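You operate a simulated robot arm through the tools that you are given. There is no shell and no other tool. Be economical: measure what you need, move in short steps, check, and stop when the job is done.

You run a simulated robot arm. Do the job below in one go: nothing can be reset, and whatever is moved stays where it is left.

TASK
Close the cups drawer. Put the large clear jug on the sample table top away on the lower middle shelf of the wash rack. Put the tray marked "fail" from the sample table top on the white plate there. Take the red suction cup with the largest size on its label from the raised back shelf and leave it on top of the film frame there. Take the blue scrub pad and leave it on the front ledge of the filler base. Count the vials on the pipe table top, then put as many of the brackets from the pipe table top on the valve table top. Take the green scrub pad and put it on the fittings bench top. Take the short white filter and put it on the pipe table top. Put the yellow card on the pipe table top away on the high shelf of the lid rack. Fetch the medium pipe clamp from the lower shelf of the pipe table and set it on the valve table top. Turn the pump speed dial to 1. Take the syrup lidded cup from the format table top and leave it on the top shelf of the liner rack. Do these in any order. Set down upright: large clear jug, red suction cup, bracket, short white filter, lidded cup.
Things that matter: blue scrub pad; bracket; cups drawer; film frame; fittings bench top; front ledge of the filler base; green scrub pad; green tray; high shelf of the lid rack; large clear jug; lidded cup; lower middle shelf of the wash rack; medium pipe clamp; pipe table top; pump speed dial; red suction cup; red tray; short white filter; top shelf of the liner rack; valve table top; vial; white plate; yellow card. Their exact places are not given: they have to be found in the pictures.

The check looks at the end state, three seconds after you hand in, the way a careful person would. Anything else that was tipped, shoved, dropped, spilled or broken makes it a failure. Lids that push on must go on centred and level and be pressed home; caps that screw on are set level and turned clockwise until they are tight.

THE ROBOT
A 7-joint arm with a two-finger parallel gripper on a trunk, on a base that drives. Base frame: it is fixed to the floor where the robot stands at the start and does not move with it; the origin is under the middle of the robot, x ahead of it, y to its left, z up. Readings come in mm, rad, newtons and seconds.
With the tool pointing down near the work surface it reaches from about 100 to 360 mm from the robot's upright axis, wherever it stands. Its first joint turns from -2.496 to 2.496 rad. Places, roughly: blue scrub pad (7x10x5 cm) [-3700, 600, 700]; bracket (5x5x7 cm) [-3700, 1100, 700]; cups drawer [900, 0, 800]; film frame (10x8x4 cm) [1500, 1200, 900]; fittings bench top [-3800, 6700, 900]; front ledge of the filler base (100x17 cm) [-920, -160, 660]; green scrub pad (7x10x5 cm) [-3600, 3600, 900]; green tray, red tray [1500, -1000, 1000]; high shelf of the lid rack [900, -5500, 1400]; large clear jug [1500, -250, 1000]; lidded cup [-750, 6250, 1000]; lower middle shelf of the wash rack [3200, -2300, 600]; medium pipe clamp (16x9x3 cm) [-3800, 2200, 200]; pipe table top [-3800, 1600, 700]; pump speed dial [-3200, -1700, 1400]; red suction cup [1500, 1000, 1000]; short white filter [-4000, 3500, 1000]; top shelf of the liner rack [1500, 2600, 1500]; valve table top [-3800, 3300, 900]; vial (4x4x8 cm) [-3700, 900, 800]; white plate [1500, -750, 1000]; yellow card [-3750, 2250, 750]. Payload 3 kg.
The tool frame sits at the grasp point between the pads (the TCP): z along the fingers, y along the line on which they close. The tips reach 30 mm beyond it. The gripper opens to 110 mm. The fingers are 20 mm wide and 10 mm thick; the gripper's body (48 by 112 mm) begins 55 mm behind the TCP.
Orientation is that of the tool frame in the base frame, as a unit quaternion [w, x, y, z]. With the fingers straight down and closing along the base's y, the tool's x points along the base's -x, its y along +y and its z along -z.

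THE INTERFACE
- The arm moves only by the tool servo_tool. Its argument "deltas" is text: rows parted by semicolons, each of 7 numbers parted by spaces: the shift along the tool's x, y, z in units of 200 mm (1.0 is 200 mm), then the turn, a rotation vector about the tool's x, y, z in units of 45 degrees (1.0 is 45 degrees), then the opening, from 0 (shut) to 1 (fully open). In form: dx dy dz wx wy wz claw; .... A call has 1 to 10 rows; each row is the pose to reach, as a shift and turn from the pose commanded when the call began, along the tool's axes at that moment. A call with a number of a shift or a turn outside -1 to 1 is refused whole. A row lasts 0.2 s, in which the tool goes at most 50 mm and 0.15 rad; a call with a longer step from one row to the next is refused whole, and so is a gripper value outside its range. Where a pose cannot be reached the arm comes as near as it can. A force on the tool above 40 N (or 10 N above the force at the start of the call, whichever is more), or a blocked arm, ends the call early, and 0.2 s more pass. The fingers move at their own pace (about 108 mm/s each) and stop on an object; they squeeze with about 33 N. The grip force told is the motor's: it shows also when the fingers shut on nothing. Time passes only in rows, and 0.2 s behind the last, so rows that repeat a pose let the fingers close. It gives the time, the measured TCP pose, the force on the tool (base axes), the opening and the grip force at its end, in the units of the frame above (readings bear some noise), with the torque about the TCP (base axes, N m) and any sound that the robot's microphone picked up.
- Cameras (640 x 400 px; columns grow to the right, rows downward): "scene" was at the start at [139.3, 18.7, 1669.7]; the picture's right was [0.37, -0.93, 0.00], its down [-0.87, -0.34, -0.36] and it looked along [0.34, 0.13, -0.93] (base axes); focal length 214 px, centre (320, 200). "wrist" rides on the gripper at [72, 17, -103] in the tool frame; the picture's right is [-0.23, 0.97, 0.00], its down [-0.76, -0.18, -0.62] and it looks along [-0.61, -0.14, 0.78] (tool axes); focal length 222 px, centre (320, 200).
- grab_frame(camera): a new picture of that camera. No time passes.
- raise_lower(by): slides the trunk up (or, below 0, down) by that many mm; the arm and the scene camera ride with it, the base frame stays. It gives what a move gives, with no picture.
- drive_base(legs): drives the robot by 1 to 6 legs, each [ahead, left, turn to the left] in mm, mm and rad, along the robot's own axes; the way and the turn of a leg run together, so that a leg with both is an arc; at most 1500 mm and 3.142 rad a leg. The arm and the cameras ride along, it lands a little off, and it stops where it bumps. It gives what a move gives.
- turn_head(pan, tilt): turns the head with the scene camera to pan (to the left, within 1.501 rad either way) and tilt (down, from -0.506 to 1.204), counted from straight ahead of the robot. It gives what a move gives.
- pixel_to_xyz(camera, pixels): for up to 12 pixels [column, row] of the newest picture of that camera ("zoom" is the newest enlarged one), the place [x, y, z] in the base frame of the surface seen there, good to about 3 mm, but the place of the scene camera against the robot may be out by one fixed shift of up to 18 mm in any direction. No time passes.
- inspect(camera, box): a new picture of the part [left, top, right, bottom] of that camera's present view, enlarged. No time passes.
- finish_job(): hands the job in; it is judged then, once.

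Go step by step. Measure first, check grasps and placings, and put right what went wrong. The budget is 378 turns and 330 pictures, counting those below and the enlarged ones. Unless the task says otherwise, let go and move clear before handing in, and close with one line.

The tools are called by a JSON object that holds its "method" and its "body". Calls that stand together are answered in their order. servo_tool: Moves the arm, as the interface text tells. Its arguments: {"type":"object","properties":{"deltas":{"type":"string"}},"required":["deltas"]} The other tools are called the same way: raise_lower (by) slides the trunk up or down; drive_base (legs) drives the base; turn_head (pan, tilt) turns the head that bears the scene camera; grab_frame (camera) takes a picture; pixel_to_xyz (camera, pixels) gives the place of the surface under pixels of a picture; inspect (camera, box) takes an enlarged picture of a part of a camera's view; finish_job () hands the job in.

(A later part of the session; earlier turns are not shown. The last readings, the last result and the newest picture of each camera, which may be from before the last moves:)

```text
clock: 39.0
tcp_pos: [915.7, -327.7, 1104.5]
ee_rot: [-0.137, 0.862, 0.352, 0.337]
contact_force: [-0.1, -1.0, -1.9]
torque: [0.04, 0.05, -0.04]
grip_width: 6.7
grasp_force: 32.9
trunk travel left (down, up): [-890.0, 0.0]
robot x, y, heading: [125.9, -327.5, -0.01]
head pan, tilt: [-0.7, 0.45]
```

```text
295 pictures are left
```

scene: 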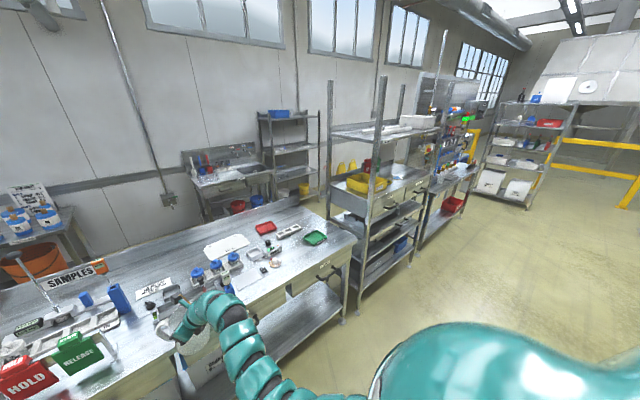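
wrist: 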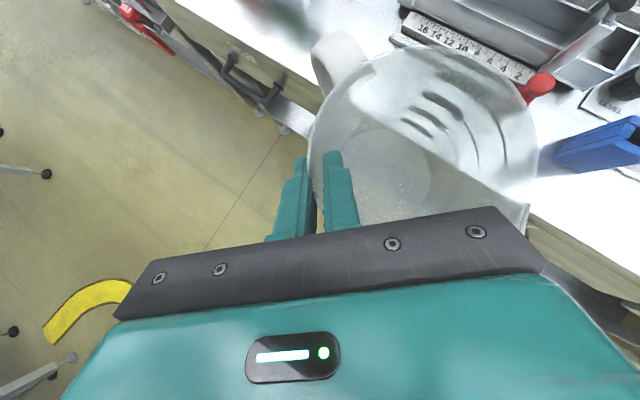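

The jug is still held (6.8 mm). I'll measure the layout on the right to find a route behind the table row.

{"method": "pixel_to_xyz", "body": {"camera": "scene", "pixels": [[345, 318], [361, 312], [412, 262], [420, 245], [440, 208], [472, 195], [485, 190], [530, 205], [473, 148], [345, 175], [300, 195], [455, 180]]}}

{"method": "inspect", "body": {"camera": "scene", "box": [320, 50, 640, 250]}}

{"method": "turn_head", "body": {"pan": 0.8, "tilt": 0.45}}

{"method": "grab_frame", "body": {"camera": "scene"}}

```text
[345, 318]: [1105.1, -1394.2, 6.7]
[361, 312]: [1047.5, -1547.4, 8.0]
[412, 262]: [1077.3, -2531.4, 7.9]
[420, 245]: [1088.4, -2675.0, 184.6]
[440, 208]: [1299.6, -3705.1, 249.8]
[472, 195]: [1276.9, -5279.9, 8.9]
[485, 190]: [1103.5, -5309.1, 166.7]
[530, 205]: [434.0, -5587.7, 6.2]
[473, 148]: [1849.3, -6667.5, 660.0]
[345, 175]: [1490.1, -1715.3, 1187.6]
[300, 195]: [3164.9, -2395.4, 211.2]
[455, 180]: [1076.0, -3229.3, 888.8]
```

```text
2.00 times, centred on (480, 150) of scene
```

zoom: 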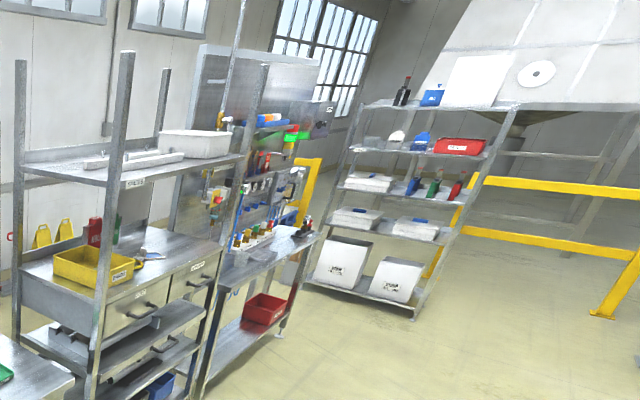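

```text
clock: 40.6
tcp_pos: [917.0, -328.9, 1104.5]
ee_rot: [-0.137, 0.862, 0.352, 0.337]
contact_force: [-1.5, -0.4, -1.5]
torque: [-0.02, -0.08, -0.02]
grip_width: 6.6
grasp_force: 33.2
trunk travel left (down, up): [-890.0, 0.0]
robot x, y, heading: [129.4, -327.5, -0.009]
head pan, tilt: [0.799, 0.45]
```

```text
293 pictures are left
```

scene: 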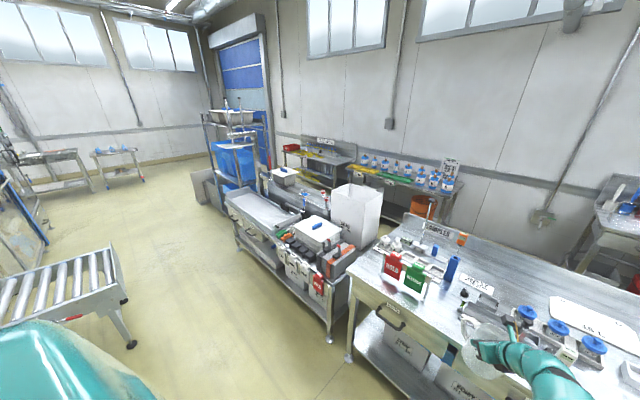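

Right route: row ends near y≈-3750 and the lid rack begins at y≈-5280, leaving a gap. I'll check the floor to my right before strafing.

{"method": "turn_head", "body": {"pan": -1.5, "tilt": 0.45}}

{"method": "grab_frame", "body": {"camera": "scene"}}

```text
clock: 42.7
tcp_pos: [915.0, -327.4, 1103.5]
ee_rot: [-0.138, 0.862, 0.353, 0.336]
contact_force: [0.0, 1.0, -1.1]
torque: [0.02, 0.08, -0.03]
grip_width: 6.3
grasp_force: 32.7
trunk travel left (down, up): [-890.0, 0.0]
robot x, y, heading: [126.7, -322.5, -0.015]
head pan, tilt: [-1.499, 0.45]
```

```text
292 pictures are left
```

scene: 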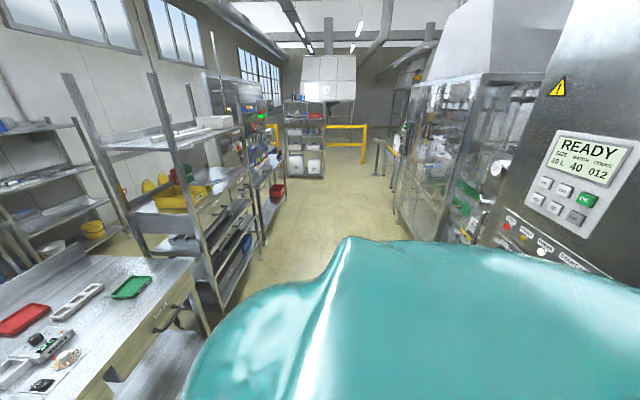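

The grip width is creeping down (6.3), so I'll check the jug for slip with the wrist camera, and measure the filler machine.

{"method": "grab_frame", "body": {"camera": "wrist"}}

{"method": "pixel_to_xyz", "body": {"camera": "scene", "pixels": [[398, 240], [395, 215], [420, 120], [520, 200], [600, 200], [480, 240], [366, 160], [325, 160], [285, 180], [262, 235], [378, 175], [270, 195]]}}

```text
291 pictures are left
```

wrist: 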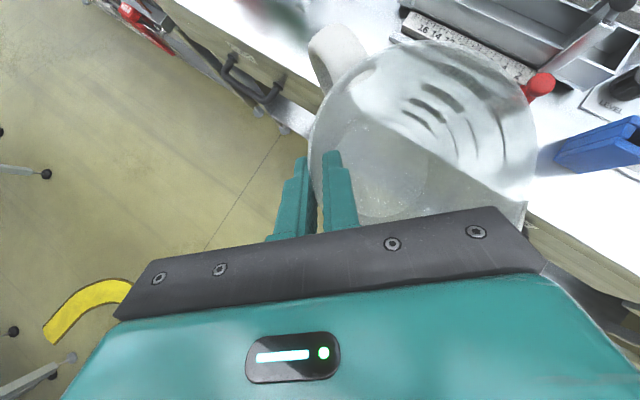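

```text
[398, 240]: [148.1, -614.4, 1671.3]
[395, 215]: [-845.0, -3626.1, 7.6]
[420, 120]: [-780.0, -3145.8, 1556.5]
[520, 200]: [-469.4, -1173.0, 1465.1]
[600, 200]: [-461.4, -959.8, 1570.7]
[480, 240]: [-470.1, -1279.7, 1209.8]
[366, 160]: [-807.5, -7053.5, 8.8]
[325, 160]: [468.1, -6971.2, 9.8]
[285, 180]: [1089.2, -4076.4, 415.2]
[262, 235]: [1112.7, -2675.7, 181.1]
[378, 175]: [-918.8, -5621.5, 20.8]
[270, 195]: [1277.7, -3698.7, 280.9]
```

Table 2 ends about y=-4080 and the machine face is at x=-470. The jug is stable enough; back up a little and strafe right down the aisle.

{"method": "drive_base", "body": {"legs": [[-130, 0, 0.012], [0, -1440, 0], [0, -1440, 0], [0, -1440, 0]]}}

{"method": "turn_head", "body": {"pan": 0.2, "tilt": 0.4}}

{"method": "grab_frame", "body": {"camera": "scene"}}

{"method": "grab_frame", "body": {"camera": "wrist"}}

```text
clock: 64.2
tcp_pos: [706.9, -4655.2, 1104.2]
ee_rot: [-0.134, 0.866, 0.342, 0.339]
contact_force: [0.3, -0.6, -1.3]
torque: [0.03, 0.03, 0.03]
grip_width: 5.0
grasp_force: 33.1
trunk travel left (down, up): [-890.0, 0.0]
robot x, y, heading: [-80.3, -4637.2, -0.036]
head pan, tilt: [-1.499, 0.45]
```

```text
clock: 66.0
tcp_pos: [707.4, -4655.9, 1104.1]
ee_rot: [-0.133, 0.867, 0.341, 0.339]
contact_force: [-0.1, -0.6, -1.0]
torque: [0.05, 0.08, 0.01]
grip_width: 5.0
grasp_force: 33.0
trunk travel left (down, up): [-890.0, 0.0]
robot x, y, heading: [-78.9, -4636.5, -0.035]
head pan, tilt: [0.201, 0.4]
```

```text
290 pictures are left
```

scene: 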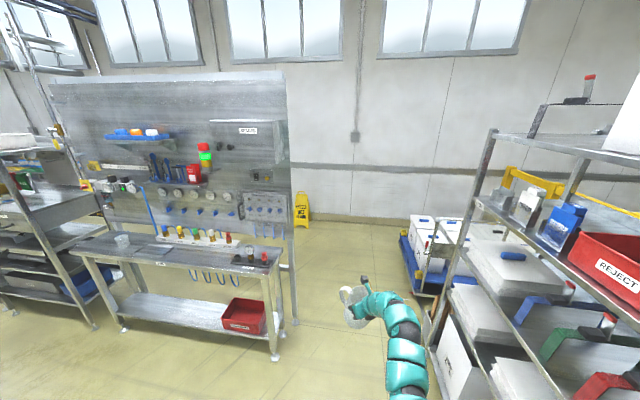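

```text
289 pictures are left
```

wrist: 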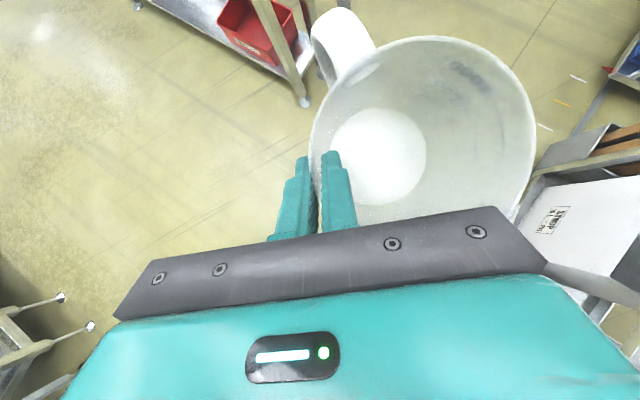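

The jug is fine. Measuring the gap between the manifold panel leg (297,320), the lid rack leg (432,345) and the blue cart (410,275).

{"method": "pixel_to_xyz", "body": {"camera": "scene", "pixels": [[297, 320], [277, 355], [432, 340], [436, 355], [415, 288], [400, 240], [302, 215], [360, 250], [520, 395], [490, 135]]}}

```text
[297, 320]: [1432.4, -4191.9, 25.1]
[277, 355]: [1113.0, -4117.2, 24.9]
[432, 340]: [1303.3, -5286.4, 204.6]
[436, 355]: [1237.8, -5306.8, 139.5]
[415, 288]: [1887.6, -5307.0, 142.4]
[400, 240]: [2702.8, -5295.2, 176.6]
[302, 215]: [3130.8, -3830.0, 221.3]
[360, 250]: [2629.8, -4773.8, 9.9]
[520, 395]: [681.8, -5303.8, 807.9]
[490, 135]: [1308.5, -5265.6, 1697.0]
```

Gap is y∈[-5290,-4190]; centre at -4740. Straighten, shift right 100, go ahead 2250, then strafe left toward the rack.

{"method": "drive_base", "body": {"legs": [[0, -100, 0.036], [1150, 0, 0], [1150, 0, 0], [0, 1000, 0]]}}

{"method": "turn_head", "body": {"pan": 0.6, "tilt": 0.5}}

{"method": "grab_frame", "body": {"camera": "scene"}}

```text
clock: 83.0
tcp_pos: [3043.9, -3745.9, 1104.3]
ee_rot: [-0.138, 0.861, 0.355, 0.336]
contact_force: [0.1, 0.1, -0.2]
torque: [0.01, 0.04, 0.0]
grip_width: 4.7
grasp_force: 33.0
trunk travel left (down, up): [-890.0, 0.0]
robot x, y, heading: [2257.9, -3749.2, -0.001]
head pan, tilt: [0.201, 0.4]
```

```text
clock: 83.8
tcp_pos: [3043.3, -3745.6, 1104.3]
ee_rot: [-0.138, 0.861, 0.356, 0.337]
contact_force: [0.7, 0.1, -0.8]
torque: [0.03, 0.05, 0.01]
grip_width: 4.4
grasp_force: 33.1
trunk travel left (down, up): [-890.0, 0.0]
robot x, y, heading: [2259.4, -3753.5, -0.003]
head pan, tilt: [0.6, 0.499]
```

```text
288 pictures are left
```

scene: 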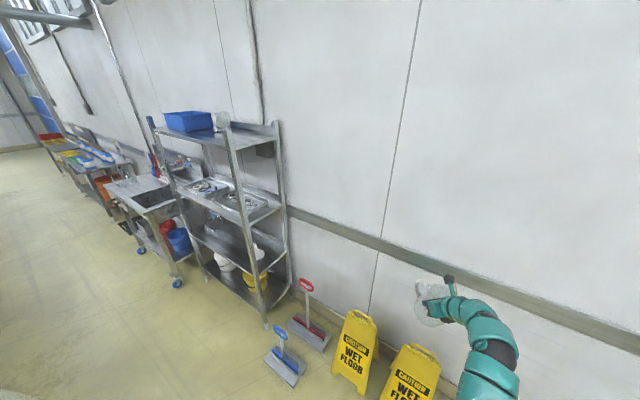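

I see the rack's lower-middle shelf around (235,240). Measuring posts, shelf surface, and the obstacles on the floor.

{"method": "pixel_to_xyz", "body": {"camera": "scene", "pixels": [[267, 320], [210, 278], [262, 240], [215, 232], [225, 245], [245, 250], [255, 263], [200, 225], [281, 190], [230, 200], [285, 355], [350, 345]]}}

{"method": "inspect", "body": {"camera": "scene", "box": [140, 100, 340, 340]}}

{"method": "drive_base", "body": {"legs": [[-350, 0, 0], [0, 1250, 0]]}}

{"method": "turn_head", "body": {"pan": 0.1, "tilt": 0.6}}

{"method": "grab_frame", "body": {"camera": "scene"}}

```text
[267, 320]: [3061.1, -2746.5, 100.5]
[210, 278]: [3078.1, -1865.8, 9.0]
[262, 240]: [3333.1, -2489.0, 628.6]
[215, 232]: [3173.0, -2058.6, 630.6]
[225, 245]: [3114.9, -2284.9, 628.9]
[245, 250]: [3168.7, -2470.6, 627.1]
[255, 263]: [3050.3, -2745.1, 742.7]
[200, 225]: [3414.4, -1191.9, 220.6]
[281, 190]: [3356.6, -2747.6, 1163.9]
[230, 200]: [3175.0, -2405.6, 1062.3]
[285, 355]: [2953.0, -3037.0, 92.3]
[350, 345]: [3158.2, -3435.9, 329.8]
```

```text
1.67 times, centred on (240, 220) of scene
```

zoom: 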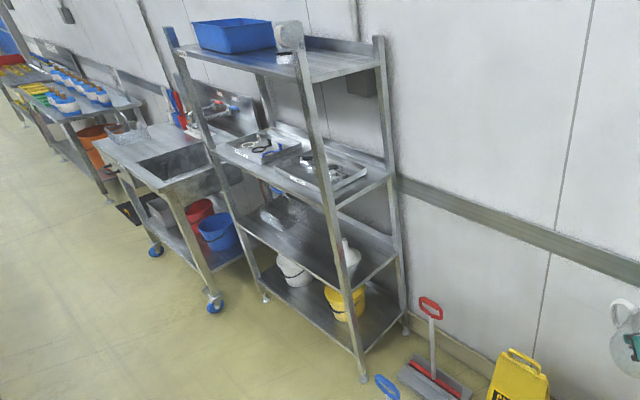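

```text
clock: 92.2
tcp_pos: [2702.3, -2473.0, 1103.7]
ee_rot: [-0.137, 0.863, 0.35, 0.337]
contact_force: [0.4, -0.6, -1.4]
torque: [0.02, 0.09, -0.02]
grip_width: 4.1
grasp_force: 33.1
trunk travel left (down, up): [-890.0, 0.0]
robot x, y, heading: [1915.9, -2464.4, -0.015]
head pan, tilt: [0.6, 0.499]
```

```text
clock: 93.1
tcp_pos: [2702.7, -2472.9, 1103.0]
ee_rot: [-0.135, 0.864, 0.349, 0.337]
contact_force: [0.1, 0.3, -1.4]
torque: [0.03, 0.05, -0.02]
grip_width: 4.4
grasp_force: 33.5
trunk travel left (down, up): [-890.0, 0.0]
robot x, y, heading: [1917.8, -2463.7, -0.014]
head pan, tilt: [0.099, 0.6]
```

```text
286 pictures are left
```

scene: 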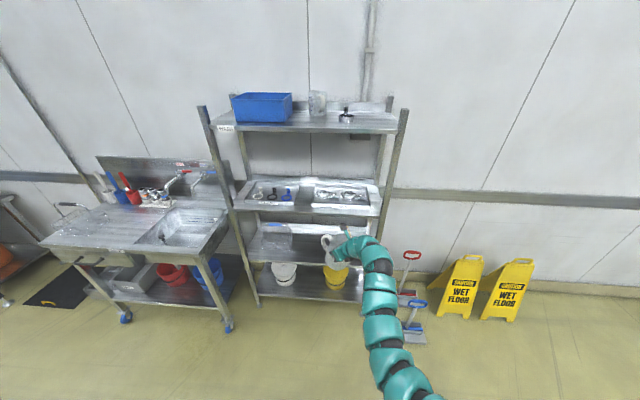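

The rack is directly ahead. Zoom on the lower middle shelf to see what's on it.

{"method": "inspect", "body": {"camera": "scene", "box": [230, 170, 410, 300]}}

{"method": "pixel_to_xyz", "body": {"camera": "scene", "pixels": [[250, 258], [300, 262], [345, 266], [275, 245], [310, 250], [275, 232], [345, 230], [300, 210], [330, 246], [312, 240], [365, 270], [290, 190]]}}

```text
3.08 times, centred on (320, 235) of scene
```

zoom: 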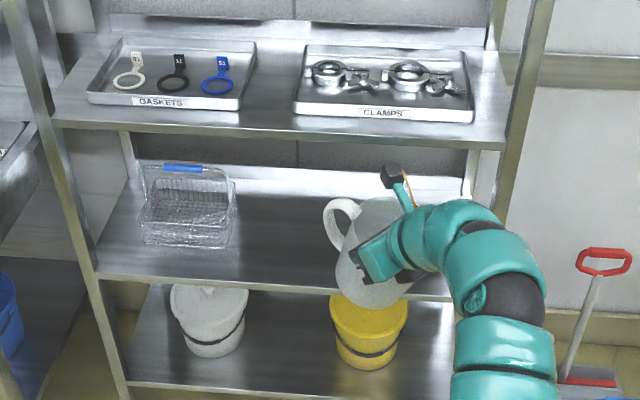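

```text
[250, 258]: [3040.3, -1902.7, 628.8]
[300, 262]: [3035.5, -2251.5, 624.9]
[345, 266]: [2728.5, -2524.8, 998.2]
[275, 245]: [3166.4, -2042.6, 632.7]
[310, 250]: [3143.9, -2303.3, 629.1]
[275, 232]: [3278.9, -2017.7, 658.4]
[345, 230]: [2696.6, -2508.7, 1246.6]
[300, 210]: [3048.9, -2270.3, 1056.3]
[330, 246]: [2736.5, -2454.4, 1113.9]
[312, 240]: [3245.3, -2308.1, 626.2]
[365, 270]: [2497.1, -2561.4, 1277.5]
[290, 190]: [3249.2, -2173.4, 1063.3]
```

Shelf surface z≈618 (bias-corrected), front edge x≈3035, basket at y>-2120, free at y≈-2320. Lower the trunk 310, then line up.

{"method": "raise_lower", "body": {"by": -310}}

{"method": "drive_base", "body": {"legs": [[0, 189, 0.014], [200, 0, 0]]}}

{"method": "grab_frame", "body": {"camera": "scene"}}

{"method": "grab_frame", "body": {"camera": "wrist"}}

```text
clock: 96.2
tcp_pos: [2701.7, -2473.4, 793.6]
ee_rot: [-0.136, 0.863, 0.349, 0.338]
contact_force: [-0.8, 0.3, -0.3]
torque: [0.03, 0.09, -0.04]
grip_width: 4.2
grasp_force: 32.9
trunk travel left (down, up): [-580.0, 310.0]
robot x, y, heading: [1912.3, -2471.6, -0.016]
head pan, tilt: [0.099, 0.6]
```

```text
clock: 99.0
tcp_pos: [2908.9, -2271.7, 792.7]
ee_rot: [-0.138, 0.862, 0.354, 0.337]
contact_force: [0.2, 0.5, -1.7]
torque: [0.02, 0.1, 0.02]
grip_width: 4.4
grasp_force: 33.0
trunk travel left (down, up): [-580.0, 310.0]
robot x, y, heading: [2116.6, -2277.5, -0.006]
head pan, tilt: [0.099, 0.6]
```

```text
284 pictures are left
```

scene: 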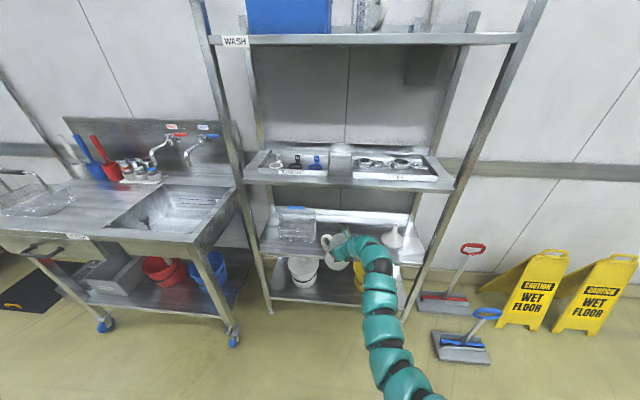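

```text
283 pictures are left
```

wrist: 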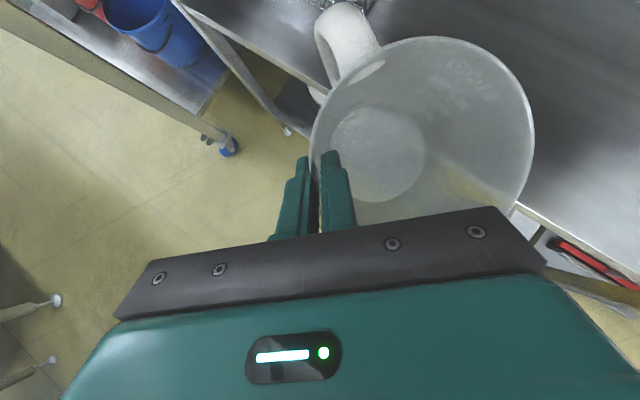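

I'll measure the rim's height at several points to see whether the jug has tilted in the grip.

{"method": "pixel_to_xyz", "body": {"camera": "wrist", "pixels": [[312, 150], [318, 120], [332, 92], [400, 43], [440, 37], [490, 52], [520, 90], [533, 130], [530, 165], [520, 195], [350, 20], [330, 40]]}}

{"method": "inspect", "body": {"camera": "wrist", "box": [280, 0, 600, 220]}}

{"method": "inspect", "body": {"camera": "scene", "box": [240, 190, 440, 320]}}

```text
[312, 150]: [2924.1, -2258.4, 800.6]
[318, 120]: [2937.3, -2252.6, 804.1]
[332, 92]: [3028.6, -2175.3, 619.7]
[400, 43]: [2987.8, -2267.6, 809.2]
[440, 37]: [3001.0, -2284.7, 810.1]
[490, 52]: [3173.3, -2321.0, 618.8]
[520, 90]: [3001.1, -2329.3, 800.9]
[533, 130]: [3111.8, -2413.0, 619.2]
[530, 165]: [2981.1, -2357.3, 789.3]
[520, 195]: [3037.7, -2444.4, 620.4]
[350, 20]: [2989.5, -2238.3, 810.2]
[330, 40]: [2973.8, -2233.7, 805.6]
```

```text
1.82 times, centred on (440, 110) of wrist
```

zoom: 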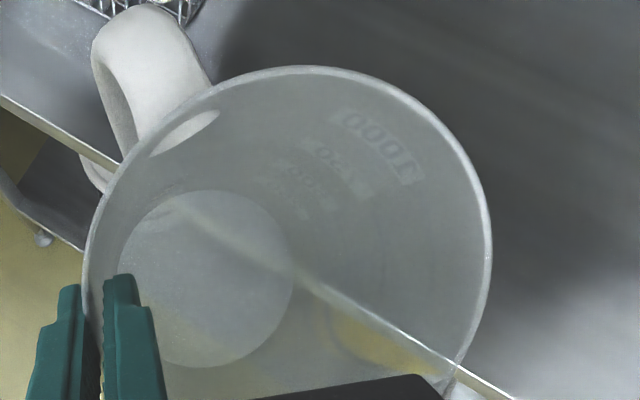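

```text
3.08 times, centred on (340, 255) of scene
```

zoom: 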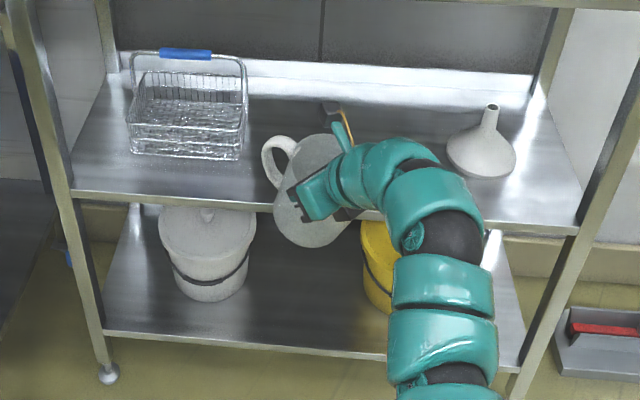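

The rim plane rises forward by roughly 15°, so the jug has rotated in the pads. I'll pitch the tool down 15° about its closing axis to level it and re-measure.

{"method": "servo_tool", "body": {"deltas": "0 0 0 0 -0.11 0 0; 0 0 0 0 -0.22 0 0; 0 0 0 0 -0.33 0 0; 0 0 0 0 -0.33 0 0"}}

{"method": "inspect", "body": {"camera": "wrist", "box": [280, 0, 600, 220]}}

{"method": "pixel_to_xyz", "body": {"camera": "wrist", "pixels": [[312, 150], [318, 120], [330, 40], [400, 43], [440, 37], [470, 43], [505, 68], [520, 90], [530, 115], [530, 165], [350, 20], [524, 185]]}}

{"method": "inspect", "body": {"camera": "scene", "box": [240, 190, 440, 320]}}

```text
clock: 100.0
tcp_pos: [2908.0, -2273.5, 793.9]
ee_rot: [-0.091, 0.898, 0.369, 0.224]
contact_force: [-0.3, 1.0, -1.2]
torque: [0.04, 0.03, 0.0]
grip_width: 4.3
grasp_force: 32.8
trunk travel left (down, up): [-580.0, 310.0]
robot x, y, heading: [2121.1, -2274.5, -0.01]
head pan, tilt: [0.099, 0.6]
```

```text
1.82 times, centred on (440, 110) of wrist
```

zoom: 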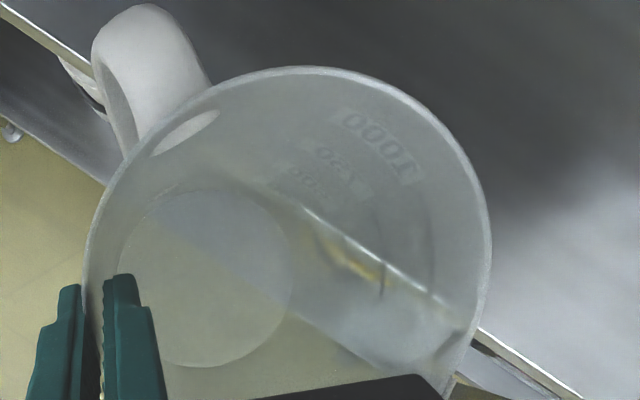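

```text
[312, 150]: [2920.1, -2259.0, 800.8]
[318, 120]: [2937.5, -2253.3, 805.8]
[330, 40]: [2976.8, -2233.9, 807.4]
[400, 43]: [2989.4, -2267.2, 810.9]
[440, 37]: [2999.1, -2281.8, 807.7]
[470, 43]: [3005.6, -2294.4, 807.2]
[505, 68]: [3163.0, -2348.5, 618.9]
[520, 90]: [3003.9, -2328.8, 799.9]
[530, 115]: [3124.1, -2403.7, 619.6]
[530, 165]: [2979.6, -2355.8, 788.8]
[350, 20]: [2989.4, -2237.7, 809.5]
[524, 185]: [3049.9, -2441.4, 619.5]
```

```text
3.08 times, centred on (340, 255) of scene
```

zoom: 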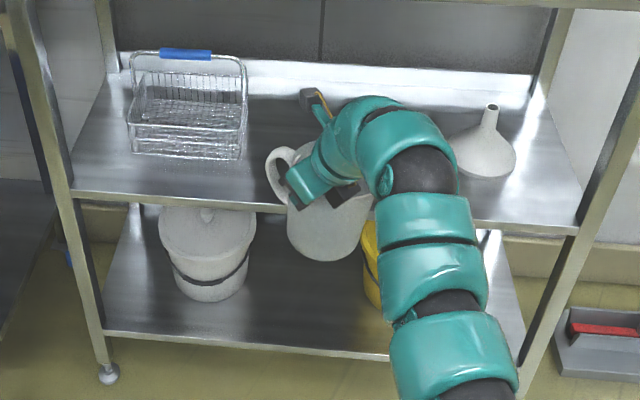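

Those readings came from the old frame. Grab a fresh wrist frame and measure the rim again.

{"method": "grab_frame", "body": {"camera": "wrist"}}

{"method": "pixel_to_xyz", "body": {"camera": "wrist", "pixels": [[313, 148], [319, 120], [330, 40], [400, 43], [440, 37], [470, 43], [506, 70], [520, 90], [528, 115], [530, 165], [350, 20], [520, 185]]}}

```text
278 pictures are left
```

wrist: 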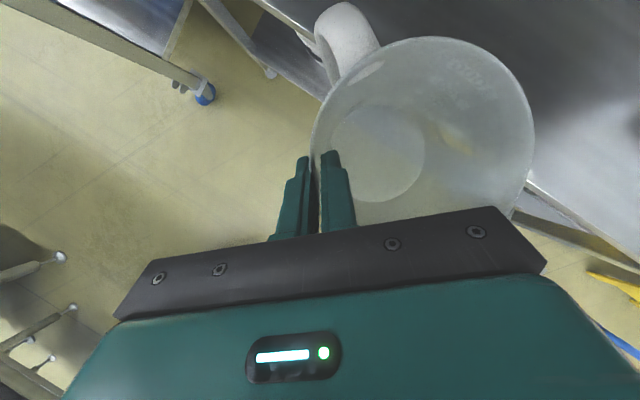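

```text
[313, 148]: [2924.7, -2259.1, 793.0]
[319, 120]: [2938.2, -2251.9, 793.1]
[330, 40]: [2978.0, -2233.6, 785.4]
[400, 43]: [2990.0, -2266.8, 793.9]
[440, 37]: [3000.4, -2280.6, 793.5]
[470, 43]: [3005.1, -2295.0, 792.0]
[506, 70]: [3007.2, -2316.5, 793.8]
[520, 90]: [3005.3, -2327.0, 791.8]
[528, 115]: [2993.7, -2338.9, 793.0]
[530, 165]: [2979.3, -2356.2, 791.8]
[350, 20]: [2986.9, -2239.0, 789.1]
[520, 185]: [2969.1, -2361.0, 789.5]
```

The rim is level now (z≈793±1), jug bottom ≈658, shelf 619.5. Drive in 165 mm, then lower gently.

{"method": "drive_base", "body": {"legs": [[165, 0, 0.005]]}}

{"method": "raise_lower", "body": {"by": -30}}

{"method": "grab_frame", "body": {"camera": "wrist"}}

{"method": "pixel_to_xyz", "body": {"camera": "wrist", "pixels": [[313, 148], [319, 120], [400, 43], [470, 43], [520, 90], [530, 165], [560, 150], [600, 100]]}}

{"method": "grab_frame", "body": {"camera": "scene"}}

```text
clock: 101.4
tcp_pos: [3073.4, -2270.6, 793.1]
ee_rot: [-0.092, 0.897, 0.372, 0.222]
contact_force: [0.4, 0.4, -1.6]
torque: [0.05, 0.03, 0.01]
grip_width: 4.2
grasp_force: 32.6
trunk travel left (down, up): [-580.0, 310.0]
robot x, y, heading: [2284.2, -2279.2, -0.001]
head pan, tilt: [0.099, 0.6]
```

```text
clock: 102.1
tcp_pos: [3073.3, -2269.2, 764.8]
ee_rot: [-0.092, 0.897, 0.371, 0.223]
contact_force: [-0.7, -0.2, -1.2]
torque: [0.06, 0.05, 0.02]
grip_width: 4.1
grasp_force: 33.0
trunk travel left (down, up): [-550.0, 340.0]
robot x, y, heading: [2284.9, -2280.6, 0.003]
head pan, tilt: [0.099, 0.6]
```

```text
277 pictures are left
```

wrist: 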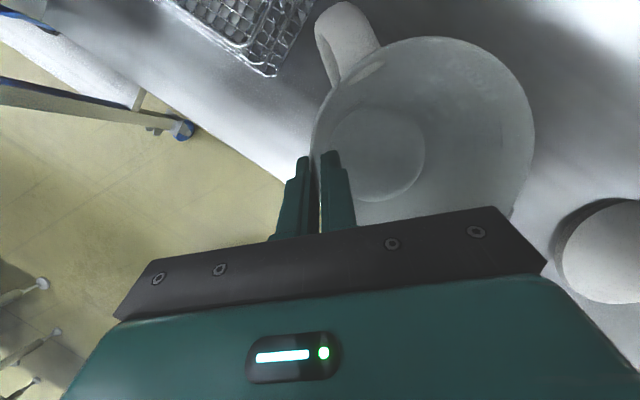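

```text
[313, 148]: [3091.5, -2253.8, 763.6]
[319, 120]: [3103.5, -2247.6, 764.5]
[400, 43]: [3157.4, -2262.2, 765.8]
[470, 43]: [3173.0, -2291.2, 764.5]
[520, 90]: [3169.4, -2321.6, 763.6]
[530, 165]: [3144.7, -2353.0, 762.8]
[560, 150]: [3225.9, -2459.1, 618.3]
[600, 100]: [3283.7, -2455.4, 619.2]
```

```text
276 pictures are left
```

scene: 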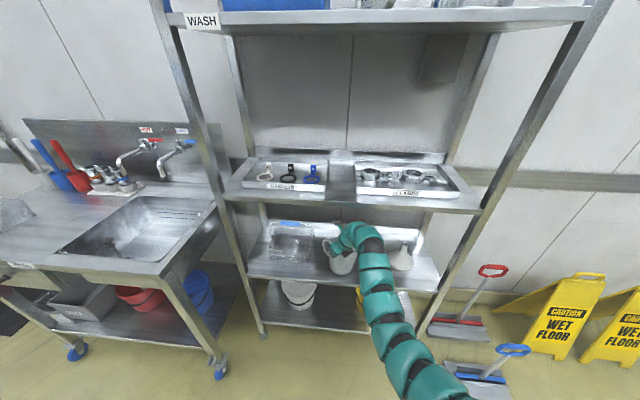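

Bottom is about 9 mm above the shelf. Lower 12 mm in small steps watching the force.

{"method": "servo_tool", "body": {"deltas": "-0.01 0 0.019 0 0 0 0; -0.0164 0 0.031 0 0 0 0; -0.021 0 0.04 0 0 0 0; -0.0246 0 0.0464 0 0 0 0; -0.028 0 0.053 0 0 0 0"}}

```text
clock: 103.3
tcp_pos: [3072.3, -2267.0, 753.6]
ee_rot: [-0.091, 0.896, 0.372, 0.224]
contact_force: [-2.7, 6.4, 17.0]
torque: [-0.48, 0.11, -0.11]
grip_width: 4.5
grasp_force: 33.0
trunk travel left (down, up): [-550.0, 340.0]
robot x, y, heading: [2287.1, -2276.4, 0.001]
head pan, tilt: [0.099, 0.6]
```

Contact felt (17 N). Open and withdraw along the finger direction.

{"method": "servo_tool", "body": {"deltas": "0.002 0 -0.004 0 0 0 0.1; 0.002 0 -0.004 0 0 0 0.25; 0.002 0 -0.004 0 0 0 0.35; 0 0 -0.1 0 0 0 0.35; 0 0 -0.3 0 0 0 0.35; 0 0 -0.45 0 0 0 0.35"}}

{"method": "grab_frame", "body": {"camera": "wrist"}}

```text
clock: 104.7
tcp_pos: [3042.2, -2298.2, 833.1]
ee_rot: [-0.091, 0.897, 0.371, 0.223]
contact_force: [-0.4, 0.4, 0.6]
torque: [-0.03, -0.02, 0.01]
grip_width: 38.6
grasp_force: 0.1
trunk travel left (down, up): [-550.0, 340.0]
robot x, y, heading: [2282.9, -2273.4, -0.002]
head pan, tilt: [0.099, 0.6]
```

```text
275 pictures are left
```

wrist: 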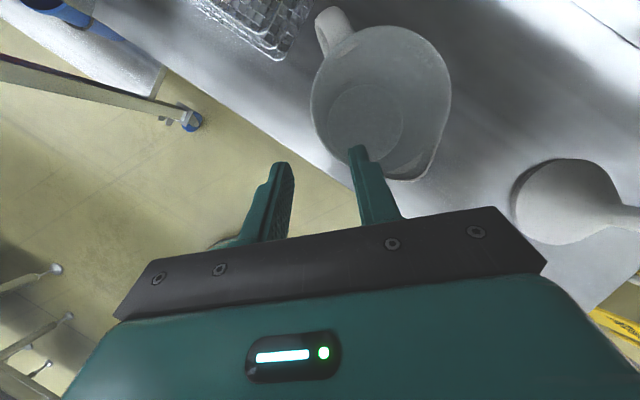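

The jug stands on the shelf, free of the fingers. Back away, then retract and square the arm for turning.

{"method": "drive_base", "body": {"legs": [[-300, 0, 0]]}}

{"method": "servo_tool", "body": {"deltas": "-0.116 -0.131 -0.061 -0.067 0 0.126 0.35; -0.231 -0.263 -0.123 -0.134 0 0.253 0.35; -0.347 -0.394 -0.184 -0.2 0 0.379 0.35; -0.463 -0.526 -0.246 -0.267 0 0.505 0.35; -0.579 -0.657 -0.307 -0.334 0 0.631 0.35; -0.694 -0.789 -0.369 -0.401 0 0.758 0.35; -0.81 -0.92 -0.43 -0.468 0 0.884 0.35"}}

{"method": "raise_lower", "body": {"by": 340}}

{"method": "grab_frame", "body": {"camera": "scene"}}

```text
clock: 106.8
tcp_pos: [2743.9, -2298.9, 832.5]
ee_rot: [-0.091, 0.897, 0.371, 0.223]
contact_force: [-0.2, -0.3, -0.8]
torque: [0.03, 0.03, 0.01]
grip_width: 38.8
grasp_force: 0.0
trunk travel left (down, up): [-550.0, 340.0]
robot x, y, heading: [1985.3, -2275.2, -0.001]
head pan, tilt: [0.099, 0.6]
```

```text
clock: 108.4
tcp_pos: [2490.7, -2259.1, 851.2]
ee_rot: [0.007, 0.971, 0.005, 0.238]
contact_force: [-1.3, 0.7, 0.2]
torque: [-0.04, -0.05, -0.02]
grip_width: 38.5
grasp_force: 0.0
out of reach, approached as far as the arm can: row 6, 7
trunk travel left (down, up): [-550.0, 340.0]
robot x, y, heading: [1991.9, -2275.0, -0.003]
head pan, tilt: [0.099, 0.6]
```

```text
clock: 111.7
tcp_pos: [2492.5, -2262.0, 1190.5]
ee_rot: [0.005, 0.972, 0.005, 0.236]
contact_force: [-0.2, -0.3, 0.8]
torque: [0.0, 0.02, -0.02]
grip_width: 38.4
grasp_force: 0.0
trunk travel left (down, up): [-890.0, 0.0]
robot x, y, heading: [1986.4, -2277.9, -0.002]
head pan, tilt: [0.099, 0.6]
```

```text
274 pictures are left
```

scene: 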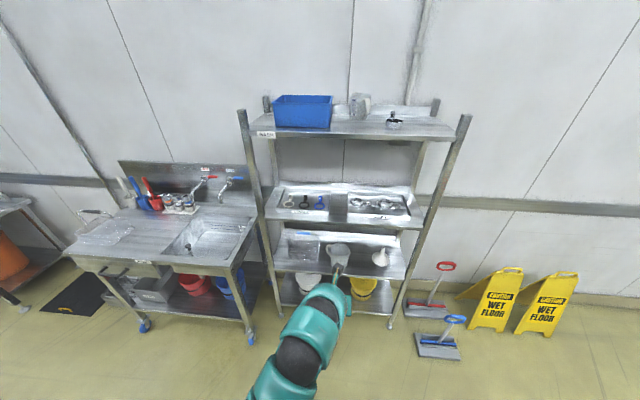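

Jug confirmed on the shelf. Now I'll go to behind the sample table and turn around to reach the trays from the back.

{"method": "drive_base", "body": {"legs": [[350, 0, 0], [0, 1300, 0], [0, 0, 3.14]]}}

{"method": "turn_head", "body": {"pan": 0.0, "tilt": 0.75}}

{"method": "grab_frame", "body": {"camera": "scene"}}

```text
clock: 127.6
tcp_pos: [1839.1, -1007.4, 1190.8]
ee_rot: [-0.236, -0.027, 0.971, -0.002]
contact_force: [0.3, 0.5, 0.1]
torque: [0.0, -0.01, 0.0]
grip_width: 38.7
grasp_force: 0.2
trunk travel left (down, up): [-890.0, 0.0]
robot x, y, heading: [2344.7, -965.3, -3.1]
head pan, tilt: [0.099, 0.6]
```

```text
clock: 128.3
tcp_pos: [1840.6, -1006.8, 1189.7]
ee_rot: [-0.236, -0.026, 0.971, 0.001]
contact_force: [-0.4, -0.1, 0.1]
torque: [-0.02, 0.02, -0.03]
grip_width: 38.6
grasp_force: 0.1
trunk travel left (down, up): [-890.0, 0.0]
robot x, y, heading: [2344.2, -968.0, -3.093]
head pan, tilt: [0.0, 0.75]
```

```text
273 pictures are left
```

scene: 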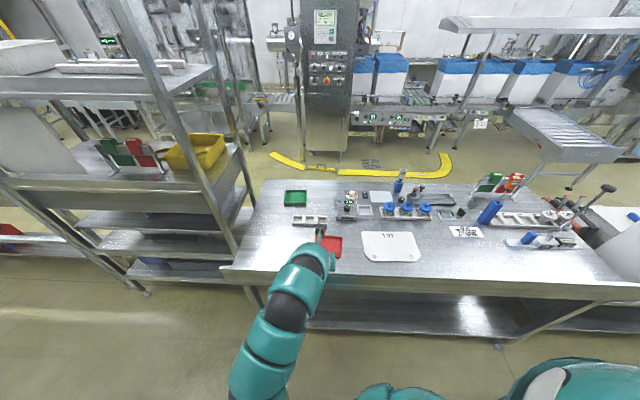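

I'm behind the table; the red tray is at (332,247), plate at (390,247). Measure heights of the backsplash and the tray/plate corners.

{"method": "pixel_to_xyz", "body": {"camera": "scene", "pixels": [[440, 283], [440, 290], [350, 279], [341, 257], [341, 238], [335, 247], [362, 235], [415, 234], [366, 261], [420, 260], [390, 247], [490, 290]]}}

{"method": "inspect", "body": {"camera": "scene", "box": [280, 180, 440, 290]}}

{"method": "grab_frame", "body": {"camera": "wrist"}}

```text
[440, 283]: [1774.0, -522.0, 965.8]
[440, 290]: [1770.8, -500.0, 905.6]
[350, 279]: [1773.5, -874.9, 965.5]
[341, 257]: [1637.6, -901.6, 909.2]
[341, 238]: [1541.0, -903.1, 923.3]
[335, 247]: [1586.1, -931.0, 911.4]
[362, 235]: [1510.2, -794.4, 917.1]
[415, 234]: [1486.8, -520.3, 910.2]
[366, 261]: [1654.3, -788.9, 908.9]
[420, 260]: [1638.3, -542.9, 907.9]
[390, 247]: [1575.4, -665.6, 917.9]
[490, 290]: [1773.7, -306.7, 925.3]
```

```text
3.64 times, centred on (360, 235) of scene
```

zoom: 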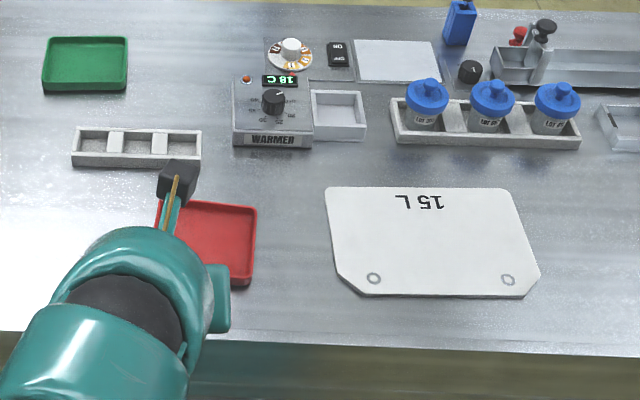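

```text
271 pictures are left
```

wrist: 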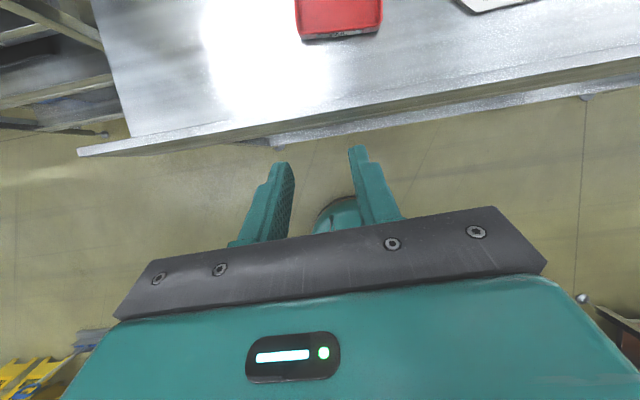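

Backsplash top is z≈956 at x≈1770; plate x∈[1500,1640], y∈[-800,-535]. I'll straighten and advance so the wrist camera sees the tray.

{"method": "drive_base", "body": {"legs": [[130, 0, -0.048]]}}

{"method": "grab_frame", "body": {"camera": "wrist"}}

{"method": "inspect", "body": {"camera": "wrist", "box": [220, 0, 560, 160]}}

```text
clock: 129.6
tcp_pos: [1704.8, -984.9, 1189.7]
ee_rot: [-0.235, -0.004, 0.972, 0.005]
contact_force: [-0.6, 0.3, 0.1]
torque: [0.03, -0.03, 0.02]
grip_width: 38.5
grasp_force: 0.1
trunk travel left (down, up): [-890.0, 0.0]
robot x, y, heading: [2209.9, -969.1, 3.138]
head pan, tilt: [0.0, 0.75]
```

```text
270 pictures are left
```

wrist: 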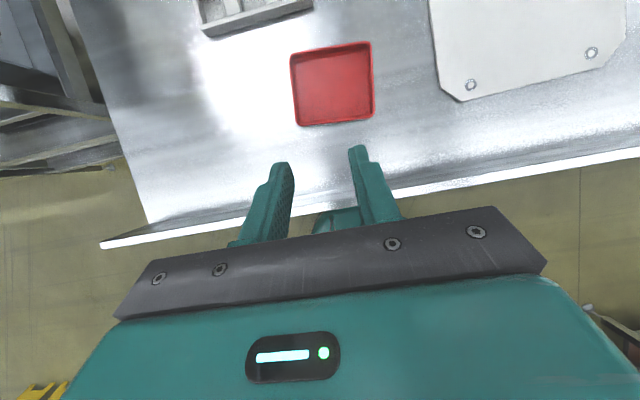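

```text
1.88 times, centred on (390, 80) of wrist
```

zoom: 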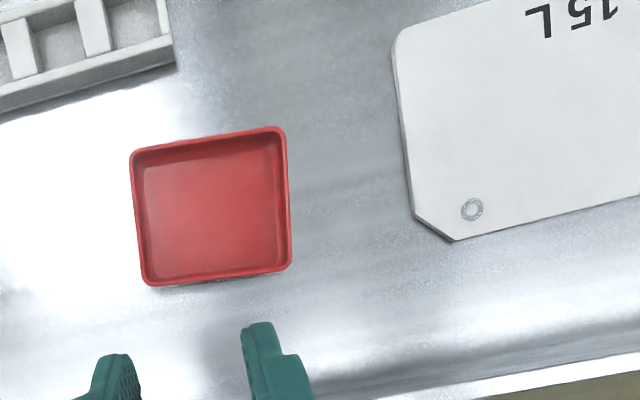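

{"method": "pixel_to_xyz", "body": {"camera": "wrist", "pixels": [[291, 53], [370, 43], [298, 125], [373, 119], [333, 84], [295, 90], [372, 80], [335, 122], [330, 48], [460, 100], [440, 60], [590, 70]]}}

```text
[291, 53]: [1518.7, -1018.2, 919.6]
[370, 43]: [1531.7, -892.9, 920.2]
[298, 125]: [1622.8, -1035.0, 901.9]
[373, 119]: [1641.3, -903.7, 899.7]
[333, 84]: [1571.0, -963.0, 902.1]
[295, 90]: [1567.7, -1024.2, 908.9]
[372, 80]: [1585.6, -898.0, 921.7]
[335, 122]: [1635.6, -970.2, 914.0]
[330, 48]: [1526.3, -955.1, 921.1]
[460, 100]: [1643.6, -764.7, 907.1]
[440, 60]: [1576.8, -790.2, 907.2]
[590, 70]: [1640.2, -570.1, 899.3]
```

The tray is ~130×108 mm and 21 mm tall, rotated about 6°. I'll pinch its right-hand (+y) wall with the tool vertical: lower the trunk and move over that wall.

{"method": "raise_lower", "body": {"by": -130}}

{"method": "servo_tool", "body": {"deltas": "0.1 0.1 0.13 0 -0.15 0 0.35; 0.2 0.2 0.27 0 -0.3 0 0.35; 0.3 0.3 0.4 0 -0.45 0 0.35; 0.392 0.425 0.539 0 -0.604 0 0.35; 0.392 0.425 0.539 0 -0.604 0 0.35"}}

{"method": "servo_tool", "body": {"deltas": "0 0 0 0 0 0.125 0.35; 0 0 0 0 0 0.125 0.35"}}

{"method": "grab_frame", "body": {"camera": "wrist"}}

```text
clock: 131.2
tcp_pos: [1706.8, -984.7, 1059.3]
ee_rot: [-0.237, -0.004, 0.971, 0.005]
contact_force: [0.3, -0.4, 0.2]
torque: [-0.01, -0.01, -0.03]
grip_width: 38.5
grasp_force: 0.1
trunk travel left (down, up): [-760.0, 130.0]
robot x, y, heading: [2210.2, -971.4, 3.141]
head pan, tilt: [0.0, 0.75]
```

```text
clock: 132.4
tcp_pos: [1608.0, -888.0, 952.0]
ee_rot: [-0.002, -0.002, 1.0, 0.007]
contact_force: [-0.6, -0.2, 0.1]
torque: [0.02, -0.02, 0.01]
grip_width: 38.6
grasp_force: 0.1
out of reach, approached as far as the arm can: row 3, 4, 5
trunk travel left (down, up): [-760.0, 130.0]
robot x, y, heading: [2212.2, -974.1, 3.139]
head pan, tilt: [0.0, 0.75]
```

```text
clock: 133.0
tcp_pos: [1605.1, -888.3, 950.6]
ee_rot: [-0.002, 0.047, 0.999, 0.007]
contact_force: [-0.1, 1.3, 0.2]
torque: [0.01, 0.0, 0.02]
grip_width: 38.5
grasp_force: 0.0
trunk travel left (down, up): [-760.0, 130.0]
robot x, y, heading: [2212.2, -966.2, 3.139]
head pan, tilt: [0.0, 0.75]
```

```text
268 pictures are left
```

wrist: 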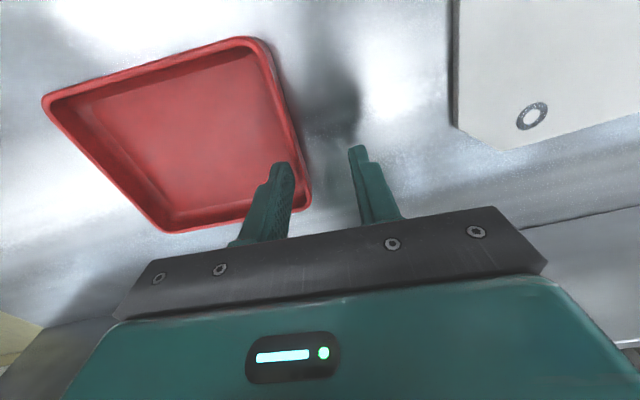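

The tool came to z=952 (tips just above the rim). Shift 13 mm toward the tray so the wall is centred, go down 15 mm, and close.

{"method": "servo_tool", "body": {"deltas": "0 -0.065 0 0 0 0 0.35; 0 -0.065 0 0 0 0 0.35; 0 -0.065 0.04 0 0 0 0.35; 0 -0.065 0.075 0 0 0 0.35; 0 -0.065 0.075 0 0 0 0.35; 0 -0.065 0.075 0 0 0 0; 0 -0.065 0.075 0 0 0 0; 0 -0.065 0.075 0 0 0 0"}}

{"method": "grab_frame", "body": {"camera": "wrist"}}

```text
clock: 134.8
tcp_pos: [1603.9, -899.4, 942.9]
ee_rot: [-0.002, 0.046, 0.999, 0.006]
contact_force: [0.1, 0.0, 2.1]
torque: [-0.06, 0.01, -0.04]
grip_width: 3.3
grasp_force: 33.1
out of reach, approached as far as the arm can: row 4, 5, 6, 7, 8
trunk travel left (down, up): [-760.0, 130.0]
robot x, y, heading: [2209.6, -969.3, 3.14]
head pan, tilt: [0.0, 0.75]
```

```text
267 pictures are left
```

wrist: 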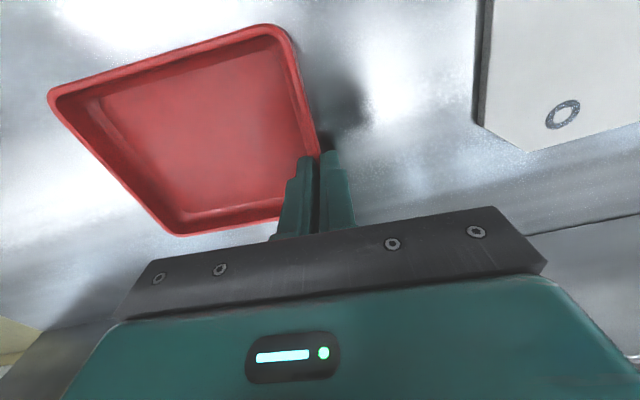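

It is pinched (3.3 mm) with about 8 mm overlap. Lift 45 mm by trunk and check.

{"method": "raise_lower", "body": {"by": 45}}

{"method": "grab_frame", "body": {"camera": "wrist"}}

{"method": "inspect", "body": {"camera": "scene", "box": [280, 180, 440, 290]}}

```text
clock: 135.7
tcp_pos: [1604.5, -899.1, 987.9]
ee_rot: [-0.002, 0.047, 0.999, 0.005]
contact_force: [0.5, 0.7, -0.5]
torque: [0.08, 0.0, -0.01]
grip_width: 3.3
grasp_force: 33.5
trunk travel left (down, up): [-805.0, 85.0]
robot x, y, heading: [2210.3, -969.1, 3.143]
head pan, tilt: [0.0, 0.75]
```

```text
266 pictures are left
```

wrist: 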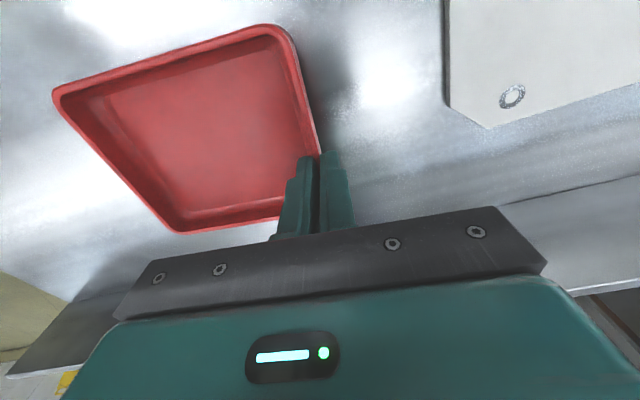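

```text
3.64 times, centred on (360, 235) of scene
```

zoom: 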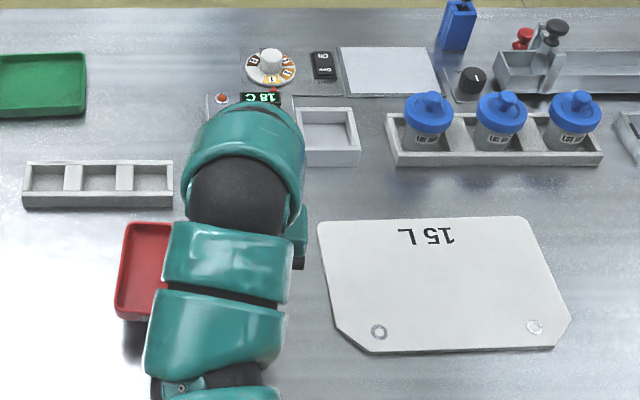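

The tray hangs level. Measuring its held corners and the plate edge to compute the shift.

{"method": "pixel_to_xyz", "body": {"camera": "wrist", "pixels": [[58, 97], [275, 30], [312, 140], [178, 228], [190, 130], [280, 216], [485, 125], [447, 60], [510, 96], [600, 90]]}}

{"method": "pixel_to_xyz", "body": {"camera": "scene", "pixels": [[360, 241], [424, 241], [364, 278], [436, 266], [368, 270]]}}

```text
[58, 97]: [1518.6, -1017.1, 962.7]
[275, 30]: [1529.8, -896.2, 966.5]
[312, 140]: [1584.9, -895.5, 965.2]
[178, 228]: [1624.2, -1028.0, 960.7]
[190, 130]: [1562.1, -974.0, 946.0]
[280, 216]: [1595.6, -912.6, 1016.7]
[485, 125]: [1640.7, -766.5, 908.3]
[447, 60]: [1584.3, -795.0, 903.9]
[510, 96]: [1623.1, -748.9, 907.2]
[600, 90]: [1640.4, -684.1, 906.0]
```

```text
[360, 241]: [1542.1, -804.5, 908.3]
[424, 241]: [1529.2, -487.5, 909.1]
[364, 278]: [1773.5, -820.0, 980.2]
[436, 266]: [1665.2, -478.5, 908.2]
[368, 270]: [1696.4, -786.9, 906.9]
```

Tray centre is ≈(1578,-963), plate centre ≈(1571,-667). Strafe right 296 mm and ahead 7 mm.

{"method": "drive_base", "body": {"legs": [[7, -296, 0]]}}

{"method": "grab_frame", "body": {"camera": "wrist"}}

{"method": "grab_frame", "body": {"camera": "scene"}}

```text
clock: 137.7
tcp_pos: [1597.3, -603.8, 986.3]
ee_rot: [-0.002, 0.044, 0.999, 0.006]
contact_force: [0.1, 0.5, -0.6]
torque: [0.07, -0.03, 0.01]
grip_width: 3.2
grasp_force: 33.1
trunk travel left (down, up): [-805.0, 85.0]
robot x, y, heading: [2201.2, -674.3, -3.137]
head pan, tilt: [0.0, 0.75]
```

```text
264 pictures are left
```

wrist: 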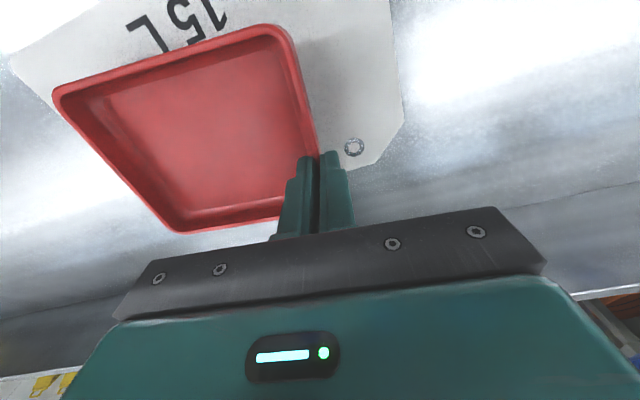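

```text
263 pictures are left
```

scene: 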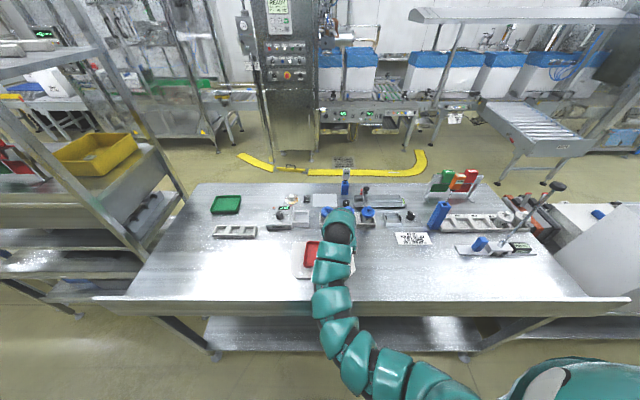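

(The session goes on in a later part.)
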